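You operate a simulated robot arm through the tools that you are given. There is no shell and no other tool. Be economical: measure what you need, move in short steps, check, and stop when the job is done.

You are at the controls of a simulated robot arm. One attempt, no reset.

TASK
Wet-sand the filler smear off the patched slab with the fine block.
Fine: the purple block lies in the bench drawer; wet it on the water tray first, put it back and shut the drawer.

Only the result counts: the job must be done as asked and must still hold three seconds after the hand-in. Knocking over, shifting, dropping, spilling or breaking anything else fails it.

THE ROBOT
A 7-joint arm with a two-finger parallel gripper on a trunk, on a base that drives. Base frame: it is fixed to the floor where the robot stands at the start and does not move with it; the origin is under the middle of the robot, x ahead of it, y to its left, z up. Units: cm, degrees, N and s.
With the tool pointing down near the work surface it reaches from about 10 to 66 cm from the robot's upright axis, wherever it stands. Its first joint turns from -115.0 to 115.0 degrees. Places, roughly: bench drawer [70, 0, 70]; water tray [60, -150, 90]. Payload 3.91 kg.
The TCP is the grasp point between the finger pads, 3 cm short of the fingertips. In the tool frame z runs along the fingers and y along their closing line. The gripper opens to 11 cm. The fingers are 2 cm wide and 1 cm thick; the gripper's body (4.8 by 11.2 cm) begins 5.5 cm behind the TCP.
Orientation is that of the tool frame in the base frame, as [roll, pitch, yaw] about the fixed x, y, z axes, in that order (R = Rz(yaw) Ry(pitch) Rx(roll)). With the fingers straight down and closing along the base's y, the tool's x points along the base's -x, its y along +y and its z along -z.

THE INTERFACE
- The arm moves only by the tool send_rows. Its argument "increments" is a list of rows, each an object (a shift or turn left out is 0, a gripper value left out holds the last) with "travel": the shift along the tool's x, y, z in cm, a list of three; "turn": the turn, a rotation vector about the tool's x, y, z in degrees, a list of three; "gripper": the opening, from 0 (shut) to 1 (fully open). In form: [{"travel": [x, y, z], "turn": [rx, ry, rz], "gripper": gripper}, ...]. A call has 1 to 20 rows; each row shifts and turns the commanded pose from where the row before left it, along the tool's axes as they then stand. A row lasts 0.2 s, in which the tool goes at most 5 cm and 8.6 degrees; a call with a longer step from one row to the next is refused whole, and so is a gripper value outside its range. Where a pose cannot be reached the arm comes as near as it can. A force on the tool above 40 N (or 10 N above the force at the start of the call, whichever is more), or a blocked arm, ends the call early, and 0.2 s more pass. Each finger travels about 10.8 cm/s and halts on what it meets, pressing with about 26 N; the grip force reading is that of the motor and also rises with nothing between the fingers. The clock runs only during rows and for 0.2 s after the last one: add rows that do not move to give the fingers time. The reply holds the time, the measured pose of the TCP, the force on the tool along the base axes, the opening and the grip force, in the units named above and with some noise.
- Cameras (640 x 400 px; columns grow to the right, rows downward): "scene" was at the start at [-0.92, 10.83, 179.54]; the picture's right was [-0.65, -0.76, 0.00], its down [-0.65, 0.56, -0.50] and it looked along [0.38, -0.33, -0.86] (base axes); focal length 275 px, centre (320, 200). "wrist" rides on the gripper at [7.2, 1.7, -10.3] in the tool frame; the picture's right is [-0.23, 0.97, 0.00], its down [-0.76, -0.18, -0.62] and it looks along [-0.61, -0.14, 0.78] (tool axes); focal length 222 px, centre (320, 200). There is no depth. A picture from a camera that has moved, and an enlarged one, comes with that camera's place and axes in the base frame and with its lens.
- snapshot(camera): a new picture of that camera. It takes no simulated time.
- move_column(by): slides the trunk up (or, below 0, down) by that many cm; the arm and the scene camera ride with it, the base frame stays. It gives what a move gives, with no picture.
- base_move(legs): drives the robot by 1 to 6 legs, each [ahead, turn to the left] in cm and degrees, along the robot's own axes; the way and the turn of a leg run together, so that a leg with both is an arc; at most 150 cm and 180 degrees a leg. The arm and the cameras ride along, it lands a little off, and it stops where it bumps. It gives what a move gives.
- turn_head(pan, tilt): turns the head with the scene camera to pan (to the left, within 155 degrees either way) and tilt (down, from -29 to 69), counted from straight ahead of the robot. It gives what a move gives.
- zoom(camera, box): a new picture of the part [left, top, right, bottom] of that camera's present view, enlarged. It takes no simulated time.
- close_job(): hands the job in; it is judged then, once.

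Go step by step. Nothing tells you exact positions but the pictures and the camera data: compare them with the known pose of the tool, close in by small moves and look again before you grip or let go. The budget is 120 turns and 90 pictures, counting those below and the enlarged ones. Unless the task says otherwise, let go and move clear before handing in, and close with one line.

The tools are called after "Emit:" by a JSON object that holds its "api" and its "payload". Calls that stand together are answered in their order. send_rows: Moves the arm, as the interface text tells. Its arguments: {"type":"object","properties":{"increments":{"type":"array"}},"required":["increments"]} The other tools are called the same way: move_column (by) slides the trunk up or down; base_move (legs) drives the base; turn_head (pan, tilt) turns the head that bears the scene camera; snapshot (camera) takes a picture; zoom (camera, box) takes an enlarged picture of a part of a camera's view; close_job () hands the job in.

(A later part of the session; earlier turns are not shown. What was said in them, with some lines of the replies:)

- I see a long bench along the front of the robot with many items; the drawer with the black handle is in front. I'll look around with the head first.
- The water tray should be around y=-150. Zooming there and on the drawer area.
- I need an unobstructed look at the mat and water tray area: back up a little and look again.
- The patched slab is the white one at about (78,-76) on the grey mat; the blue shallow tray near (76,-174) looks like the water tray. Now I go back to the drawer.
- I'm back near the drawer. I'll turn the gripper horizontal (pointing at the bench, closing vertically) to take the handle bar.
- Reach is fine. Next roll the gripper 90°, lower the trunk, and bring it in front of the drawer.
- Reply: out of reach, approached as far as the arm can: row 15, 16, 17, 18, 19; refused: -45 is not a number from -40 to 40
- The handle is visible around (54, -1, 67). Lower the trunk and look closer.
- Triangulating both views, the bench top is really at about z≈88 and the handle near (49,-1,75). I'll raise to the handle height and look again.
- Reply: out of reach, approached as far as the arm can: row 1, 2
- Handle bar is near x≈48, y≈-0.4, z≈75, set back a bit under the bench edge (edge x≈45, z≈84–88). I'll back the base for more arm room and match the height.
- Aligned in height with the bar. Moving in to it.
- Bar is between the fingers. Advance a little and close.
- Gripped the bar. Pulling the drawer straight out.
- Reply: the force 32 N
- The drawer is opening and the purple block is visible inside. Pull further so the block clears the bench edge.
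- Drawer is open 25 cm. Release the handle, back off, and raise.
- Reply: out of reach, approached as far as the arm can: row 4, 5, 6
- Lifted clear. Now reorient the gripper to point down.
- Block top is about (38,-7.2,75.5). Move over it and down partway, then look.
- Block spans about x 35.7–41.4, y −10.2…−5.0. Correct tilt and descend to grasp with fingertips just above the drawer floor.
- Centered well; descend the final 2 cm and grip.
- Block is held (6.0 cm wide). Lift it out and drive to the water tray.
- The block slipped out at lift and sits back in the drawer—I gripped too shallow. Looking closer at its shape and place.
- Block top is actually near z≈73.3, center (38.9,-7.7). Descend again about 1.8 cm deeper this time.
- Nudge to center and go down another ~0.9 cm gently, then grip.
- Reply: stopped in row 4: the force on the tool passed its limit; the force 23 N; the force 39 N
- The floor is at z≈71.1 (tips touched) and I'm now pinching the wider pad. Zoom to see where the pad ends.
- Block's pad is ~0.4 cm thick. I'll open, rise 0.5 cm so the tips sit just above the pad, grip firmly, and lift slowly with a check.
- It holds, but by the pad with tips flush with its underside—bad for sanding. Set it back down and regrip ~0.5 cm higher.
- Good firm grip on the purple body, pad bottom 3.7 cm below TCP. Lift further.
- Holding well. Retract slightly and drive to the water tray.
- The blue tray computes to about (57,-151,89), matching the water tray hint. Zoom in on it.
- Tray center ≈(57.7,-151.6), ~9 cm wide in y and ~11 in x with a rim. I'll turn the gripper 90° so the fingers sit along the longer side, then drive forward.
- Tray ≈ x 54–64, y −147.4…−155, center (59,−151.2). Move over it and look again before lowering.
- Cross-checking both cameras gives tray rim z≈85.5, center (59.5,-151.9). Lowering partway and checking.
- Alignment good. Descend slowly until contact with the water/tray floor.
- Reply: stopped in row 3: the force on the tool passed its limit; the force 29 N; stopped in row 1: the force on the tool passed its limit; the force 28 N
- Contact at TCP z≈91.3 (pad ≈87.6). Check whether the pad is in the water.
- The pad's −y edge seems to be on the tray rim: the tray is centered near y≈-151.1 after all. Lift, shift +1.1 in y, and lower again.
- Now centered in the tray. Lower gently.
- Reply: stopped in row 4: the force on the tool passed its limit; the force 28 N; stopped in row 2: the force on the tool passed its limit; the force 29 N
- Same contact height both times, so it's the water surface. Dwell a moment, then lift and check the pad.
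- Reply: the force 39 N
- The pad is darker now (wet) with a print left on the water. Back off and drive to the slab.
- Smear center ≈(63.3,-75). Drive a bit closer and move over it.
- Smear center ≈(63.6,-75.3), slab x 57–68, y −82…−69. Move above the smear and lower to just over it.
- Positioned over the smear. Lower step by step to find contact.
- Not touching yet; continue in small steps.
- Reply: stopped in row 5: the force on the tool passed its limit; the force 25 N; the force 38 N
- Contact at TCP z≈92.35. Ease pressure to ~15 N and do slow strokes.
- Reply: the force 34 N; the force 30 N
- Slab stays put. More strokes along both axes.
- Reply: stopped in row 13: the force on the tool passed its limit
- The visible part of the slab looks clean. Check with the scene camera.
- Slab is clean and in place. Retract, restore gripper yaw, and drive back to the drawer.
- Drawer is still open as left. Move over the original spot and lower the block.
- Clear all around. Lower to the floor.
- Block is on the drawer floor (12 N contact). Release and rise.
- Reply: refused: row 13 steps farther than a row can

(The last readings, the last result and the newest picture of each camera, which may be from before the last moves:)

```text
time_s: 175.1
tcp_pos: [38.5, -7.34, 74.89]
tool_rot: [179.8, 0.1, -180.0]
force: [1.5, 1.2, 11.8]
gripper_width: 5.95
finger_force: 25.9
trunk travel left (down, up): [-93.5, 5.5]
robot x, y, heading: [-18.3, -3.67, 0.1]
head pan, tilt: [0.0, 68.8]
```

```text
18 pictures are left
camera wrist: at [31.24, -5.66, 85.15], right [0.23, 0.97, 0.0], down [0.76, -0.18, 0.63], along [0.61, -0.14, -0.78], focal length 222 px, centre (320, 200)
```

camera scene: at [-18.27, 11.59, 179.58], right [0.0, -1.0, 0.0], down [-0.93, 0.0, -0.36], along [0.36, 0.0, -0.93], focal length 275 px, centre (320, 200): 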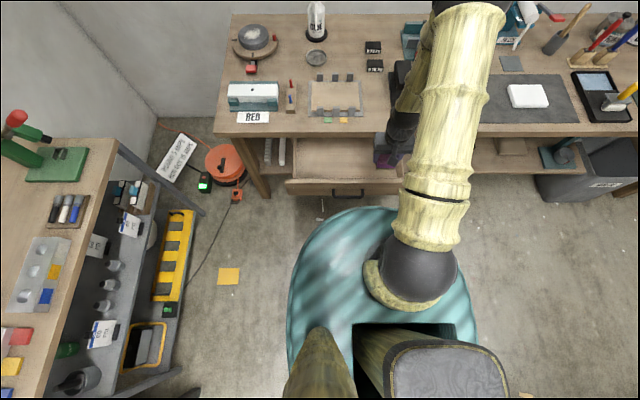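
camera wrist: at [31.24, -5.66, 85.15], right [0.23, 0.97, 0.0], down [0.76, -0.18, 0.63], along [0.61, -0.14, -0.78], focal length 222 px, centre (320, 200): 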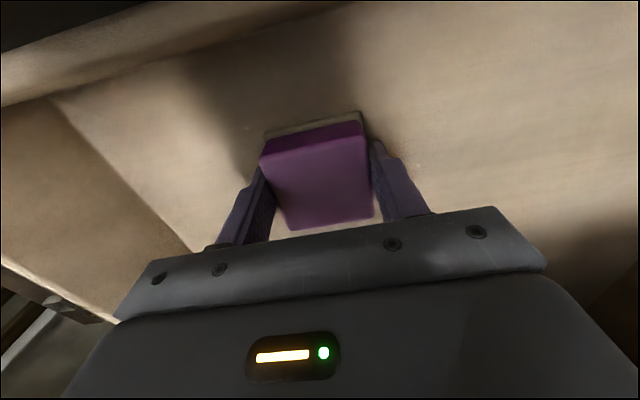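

Emit:
{"api": "send_rows", "payload": {"increments": [{"gripper": 0.75}, {}, {}, {"travel": [0, 0, -1]}, {"travel": [0, 0, -2]}, {"travel": [0, 0, -3]}, {"travel": [0, 0, -3]}, {"travel": [0, 0, -3]}, {"travel": [0, 0, -4]}, {"travel": [0, 0, -4]}, {"travel": [0, 0, -4]}, {"travel": [0, 0, -4]}, {"travel": [0, 0, -4]}, {"travel": [4, 0, 0]}, {"travel": [4, 2, 0]}, {"travel": [1, 4, 0]}, {}]}}

Emit:
{"api": "snapshot", "payload": {"camera": "wrist"}}

```text
time_s: 178.7
tcp_pos: [29.63, -1.51, 106.86]
tool_rot: [179.7, 0.1, 179.9]
force: [-0.8, -0.4, -0.3]
gripper_width: 8.27
finger_force: 0.1
trunk travel left (down, up): [-93.5, 5.5]
robot x, y, heading: [-18.15, -3.9, -0.3]
head pan, tilt: [0.0, 68.8]
```

```text
17 pictures are left
camera wrist: at [22.36, 0.25, 117.04], right [0.23, 0.97, 0.0], down [0.76, -0.18, 0.62], along [0.61, -0.14, -0.78], focal length 222 px, centre (320, 200)
```

wrist: 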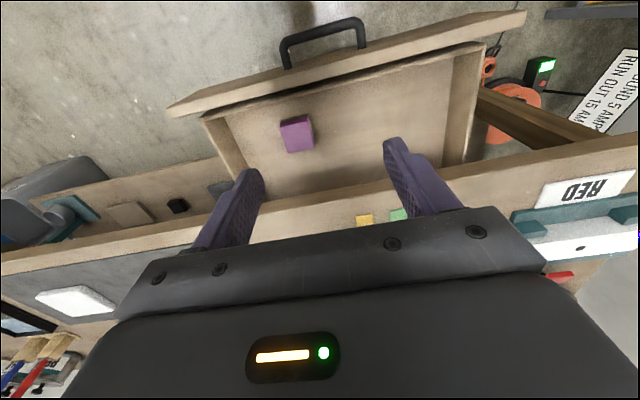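

Block is back in the drawer. Now reorient the gripper horizontally to push the drawer shut with the fingers straddling the bar.

Emit:
{"api": "send_rows", "payload": {"increments": [{"turn": [0, -8.2, 0], "gripper": 0.25}, {"turn": [0, -8.2, 0]}, {"turn": [0, -8.2, 0]}, {"turn": [0, -8.2, 0]}, {"turn": [0, -8.2, 0]}, {"turn": [0, -8.2, 0]}, {"turn": [0, -8.2, 0]}, {"turn": [0, -8.2, 0]}, {"turn": [0, -8.2, 0]}, {"turn": [0, -8.1, 0]}, {"turn": [0, -8.1, 0]}, {}]}}

Emit:
{"api": "send_rows", "payload": {"increments": [{"turn": [0, 0, 8.2]}, {"turn": [0, 0, 8.2]}, {"turn": [0, 0, 8.2]}, {"turn": [0, 0, 8.2]}, {"turn": [0, 0, 8.2]}, {"turn": [0, 0, 8.2]}, {"turn": [0, 0, 8.2]}, {"turn": [0, 0, 8.2]}, {"turn": [0, 0, 8.2]}, {"turn": [0, 0, 8.1]}, {"turn": [0, 0, 8.1]}, {"travel": [2, 0, 0]}, {}]}}

Emit:
{"api": "base_move", "payload": {"legs": [[-16, 0]]}}

Emit:
{"api": "move_column", "payload": {"by": -31}}

Emit:
{"api": "snapshot", "payload": {"camera": "wrist"}}

```text
time_s: 181.2
tcp_pos: [29.48, -1.54, 106.73]
tool_rot: [34.3, 89.9, 34.3]
force: [0.4, 0.3, -0.5]
gripper_width: 2.73
finger_force: 0.0
trunk travel left (down, up): [-93.5, 5.5]
robot x, y, heading: [-17.7, -3.65, -0.1]
head pan, tilt: [0.0, 68.8]
```

```text
time_s: 184.1
tcp_pos: [29.41, 0.29, 106.86]
tool_rot: [89.8, -0.2, 89.9]
force: [0.0, 0.1, -0.2]
gripper_width: 2.74
finger_force: 0.1
trunk travel left (down, up): [-93.5, 5.5]
robot x, y, heading: [-17.85, -3.4, -0.2]
head pan, tilt: [0.0, 68.8]
```

```text
time_s: 185.5
tcp_pos: [12.95, 0.57, 106.84]
tool_rot: [89.9, -0.2, 90.0]
force: [-0.2, 0.6, -0.1]
gripper_width: 2.74
finger_force: 0.1
trunk travel left (down, up): [-93.5, 5.5]
robot x, y, heading: [-34.29, -3.57, 0.0]
head pan, tilt: [0.0, 68.8]
```

```text
time_s: 188.6
tcp_pos: [13.14, 0.52, 75.77]
tool_rot: [89.9, -0.2, 90.2]
force: [-0.2, -1.0, 0.0]
gripper_width: 2.75
finger_force: 0.1
trunk travel left (down, up): [-62.5, 36.5]
robot x, y, heading: [-34.05, -3.78, 0.3]
head pan, tilt: [0.0, 68.8]
```

```text
16 pictures are left
camera wrist: at [2.75, 7.77, 77.37], right [0.0, -0.23, 0.97], down [-0.62, -0.76, -0.18], along [0.78, -0.6, -0.14], focal length 222 px, centre (320, 200)
```

wrist: 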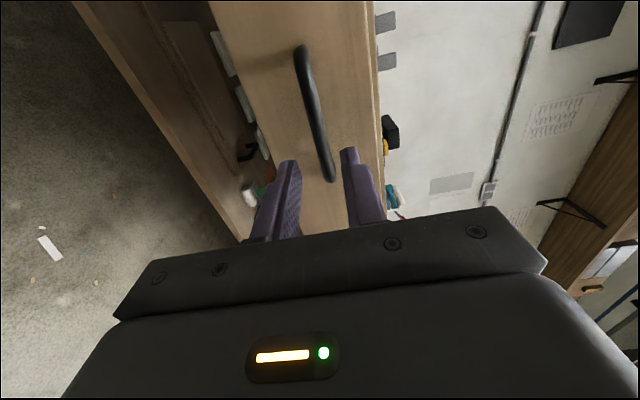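

Bar is lined up between the fingers. Lower 0.35 and move in.

Emit:
{"api": "send_rows", "payload": {"increments": [{"travel": [0, -0.35, 2]}, {"travel": [0, 0, 2.5]}, {"travel": [0, 0, 2]}, {}]}}

Emit:
{"api": "snapshot", "payload": {"camera": "wrist"}}

```text
time_s: 189.6
tcp_pos: [19.53, 0.54, 75.47]
tool_rot: [89.8, -0.1, 90.1]
force: [-0.7, -0.2, 0.0]
gripper_width: 2.73
finger_force: 0.0
trunk travel left (down, up): [-62.5, 36.5]
robot x, y, heading: [-34.16, -3.58, 0.4]
head pan, tilt: [0.0, 68.8]
```

```text
15 pictures are left
camera wrist: at [9.17, 7.78, 77.09], right [0.0, -0.23, 0.97], down [-0.62, -0.76, -0.18], along [0.78, -0.6, -0.14], focal length 222 px, centre (320, 200)
```

wrist: 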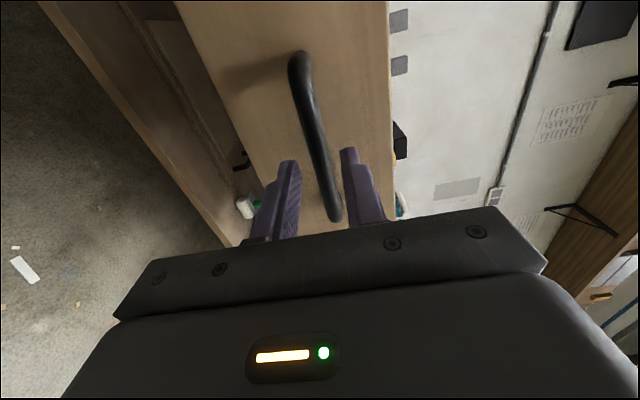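

Fingers straddle the bar. Push gently, then continue closing.

Emit:
{"api": "send_rows", "payload": {"increments": [{"travel": [0, 0, 1]}, {"travel": [0, 0, 1]}, {"travel": [0, 0, 1]}, {"travel": [0, 0, 1]}, {"travel": [0, 0, 1]}, {"travel": [0, 0, 1.5]}, {"travel": [0, 0, 1.5]}, {"travel": [0, 0, 1.5]}, {"travel": [0, 0, 1.5]}, {"travel": [0, 0, 1.5]}, {"travel": [0, 0, 1.5]}, {"travel": [0, 0, 1.5]}, {}]}}

Emit:
{"api": "snapshot", "payload": {"camera": "scene"}}

```text
time_s: 192.4
tcp_pos: [35.22, 0.67, 75.36]
tool_rot: [90.0, -0.2, 90.2]
force: [-0.2, 0.3, -0.7]
gripper_width: 2.73
finger_force: 0.1
trunk travel left (down, up): [-62.5, 36.5]
robot x, y, heading: [-34.23, -3.28, -0.0]
head pan, tilt: [0.0, 68.8]
```

```text
14 pictures are left
camera scene: at [-34.61, 11.58, 148.57], right [0.0, -1.0, 0.0], down [-0.93, 0.0, -0.36], along [0.36, 0.0, -0.93], focal length 275 px, centre (320, 200)
```

scene: 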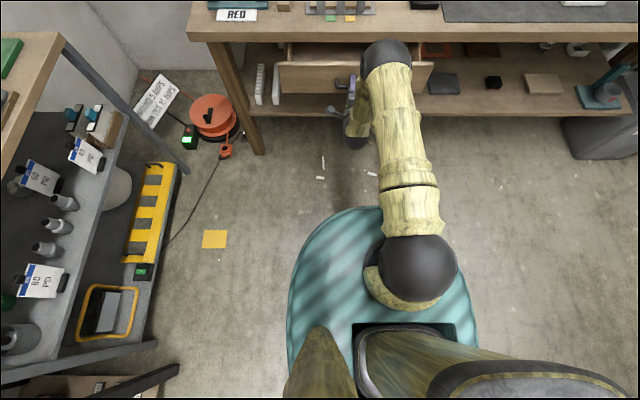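

The drawer is closing. Drive the base forward 11 cm to keep arm reach comfortable, then finish by arm.

Emit:
{"api": "base_move", "payload": {"legs": [[10, 0]]}}

Emit:
{"api": "snapshot", "payload": {"camera": "wrist"}}

```text
time_s: 193.5
tcp_pos: [45.45, 0.38, 75.29]
tool_rot: [90.0, -0.1, 90.0]
force: [0.4, -0.6, 0.6]
gripper_width: 2.77
finger_force: 0.1
trunk travel left (down, up): [-62.5, 36.5]
robot x, y, heading: [-24.2, -3.82, -0.1]
head pan, tilt: [0.0, 68.8]
```

```text
13 pictures are left
camera wrist: at [35.05, 7.78, 76.94], right [0.0, -0.23, 0.97], down [-0.62, -0.76, -0.18], along [0.78, -0.61, -0.14], focal length 222 px, centre (320, 200)
```

wrist: 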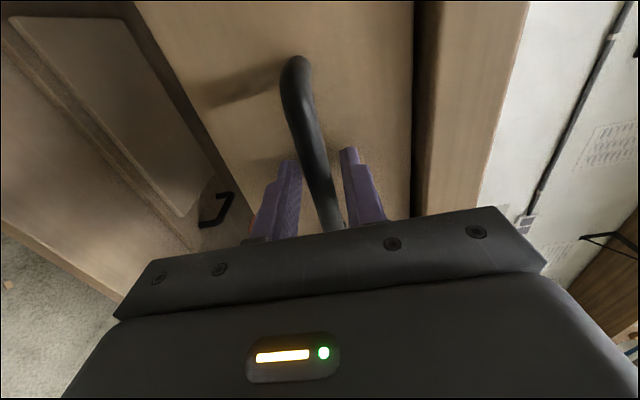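

Nearly closed. Push the remaining distance in small steps until it stops.

Emit:
{"api": "send_rows", "payload": {"increments": [{"travel": [0, 0, 0.7]}, {"travel": [0, 0, 0.7]}, {"travel": [0, 0, 0.6]}, {"travel": [0, 0, 0.5]}, {"travel": [0, 0, 0.5]}, {"travel": [0, 0, 0.5]}, {"travel": [0, 0, 0.5]}, {"travel": [0, 0, 0.5]}, {"travel": [0, 0, 0.5]}, {}]}}

Emit:
{"api": "snapshot", "payload": {"camera": "wrist"}}

```text
time_s: 195.1
tcp_pos: [48.53, 0.61, 75.1]
tool_rot: [90.2, -0.1, 90.0]
force: [-18.8, -1.5, 5.2]
gripper_width: 3.02
finger_force: 2.1
trunk travel left (down, up): [-62.5, 36.5]
robot x, y, heading: [-24.58, -3.66, 0.1]
head pan, tilt: [0.0, 68.8]
stopped in row 7: the force on the tool passed its limit (the readings are from after the stop); the commanded pose is now the measured one
```

```text
12 pictures are left
camera wrist: at [38.17, 7.78, 76.79], right [0.0, -0.23, 0.97], down [-0.62, -0.76, -0.18], along [0.78, -0.61, -0.15], focal length 222 px, centre (320, 200)
```

wrist: 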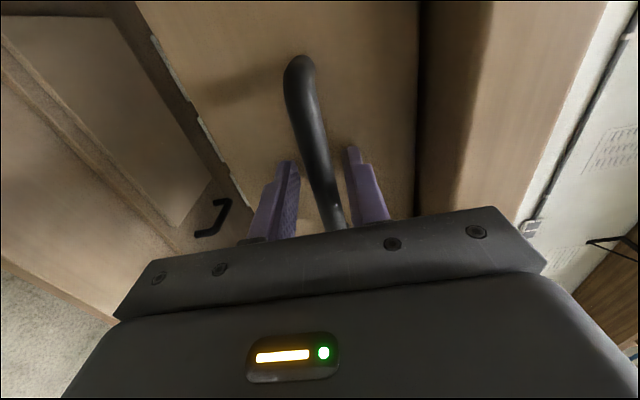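

It hit a firm stop. One more push to confirm, then back off.

Emit:
{"api": "send_rows", "payload": {"increments": [{"travel": [0, 0, 0.3]}, {"travel": [0, 0, 0.3]}, {"travel": [0, 0, 0.3]}, {}]}}

Emit:
{"api": "send_rows", "payload": {"increments": [{"travel": [0, 0, -0.5], "gripper": 0.3}, {"travel": [0, 0, -1]}, {"travel": [0, 0, -1.5]}, {"travel": [0, 0, -2]}, {"travel": [0, 0, -2]}, {"travel": [0, 0, -2]}, {"travel": [0, 0, -2]}, {"travel": [0, 0, -2]}, {}]}}

Emit:
{"api": "base_move", "payload": {"legs": [[-12, 0]]}}

Emit:
{"api": "snapshot", "payload": {"camera": "wrist"}}

Emit:
{"api": "turn_head", "payload": {"pan": 0, "tilt": 45}}

Emit:
{"api": "snapshot", "payload": {"camera": "scene"}}

```text
time_s: 195.5
tcp_pos: [48.41, 0.55, 75.04]
tool_rot: [90.3, -0.2, 89.9]
force: [-21.1, -2.6, 9.3]
gripper_width: 3.2
finger_force: 4.2
trunk travel left (down, up): [-62.5, 36.5]
robot x, y, heading: [-23.82, -3.86, -0.0]
head pan, tilt: [0.0, 68.8]
stopped in row 2: the force on the tool passed its limit (the readings are from after the stop); the commanded pose is now the measured one
```

```text
time_s: 197.5
tcp_pos: [35.73, 0.36, 74.96]
tool_rot: [90.4, -0.2, 90.0]
force: [0.3, -0.5, -0.1]
gripper_width: 3.29
finger_force: 0.1
trunk travel left (down, up): [-62.5, 36.5]
robot x, y, heading: [-24.73, -3.98, -0.2]
head pan, tilt: [0.0, 68.8]
```

```text
time_s: 198.7
tcp_pos: [24.09, 0.22, 75.08]
tool_rot: [90.5, -0.1, 89.9]
force: [0.1, 0.3, 0.5]
gripper_width: 3.29
finger_force: 0.0
trunk travel left (down, up): [-62.5, 36.5]
robot x, y, heading: [-35.91, -3.85, -0.2]
head pan, tilt: [0.0, 68.8]
```

```text
11 pictures are left
camera wrist: at [13.71, 7.56, 76.8], right [0.01, -0.23, 0.97], down [-0.63, -0.76, -0.17], along [0.78, -0.61, -0.15], focal length 222 px, centre (320, 200)
```

wrist: 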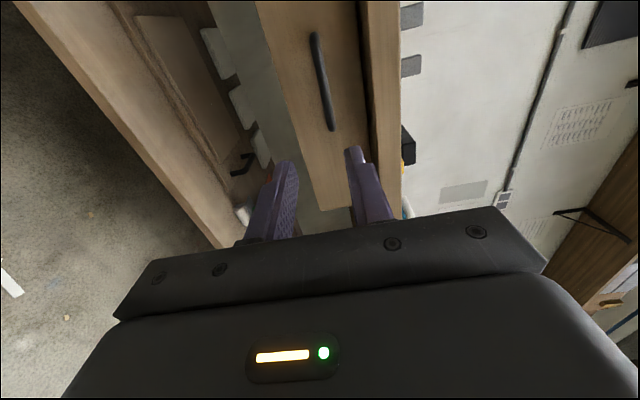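

```text
time_s: 199.6
tcp_pos: [23.99, 0.2, 75.04]
tool_rot: [90.4, -0.1, 90.0]
force: [-0.7, 0.1, 0.1]
gripper_width: 3.31
finger_force: 0.1
trunk travel left (down, up): [-62.5, 36.5]
robot x, y, heading: [-35.83, -3.57, -0.3]
head pan, tilt: [0.0, 45.0]
```

```text
10 pictures are left
camera scene: at [-33.71, 11.6, 151.45], right [0.0, -1.0, 0.0], down [-0.71, 0.0, -0.71], along [0.71, 0.0, -0.71], focal length 275 px, centre (320, 200)
```

scene: 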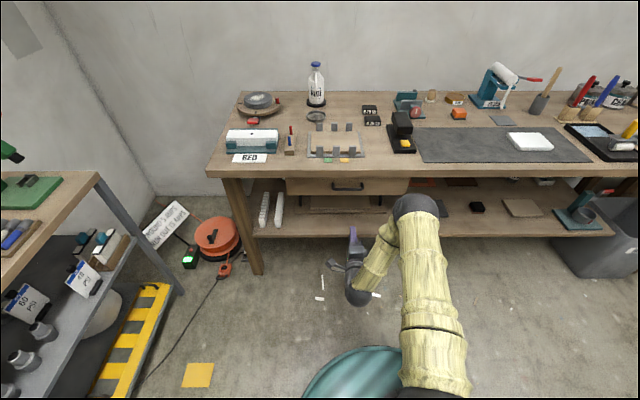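

The drawer is shut against its stop, the slab is clean and in place, and the gripper is clear. I'm handing in.

Emit:
{"api": "close_job", "payload": {}}

```text
The job is handed in.
```

The filler smear is sanded off the patched slab with the wetted purple block, the block is back in the drawer, and the drawer is shut; the block slipped from the gripper once inside the drawer before the final grip.
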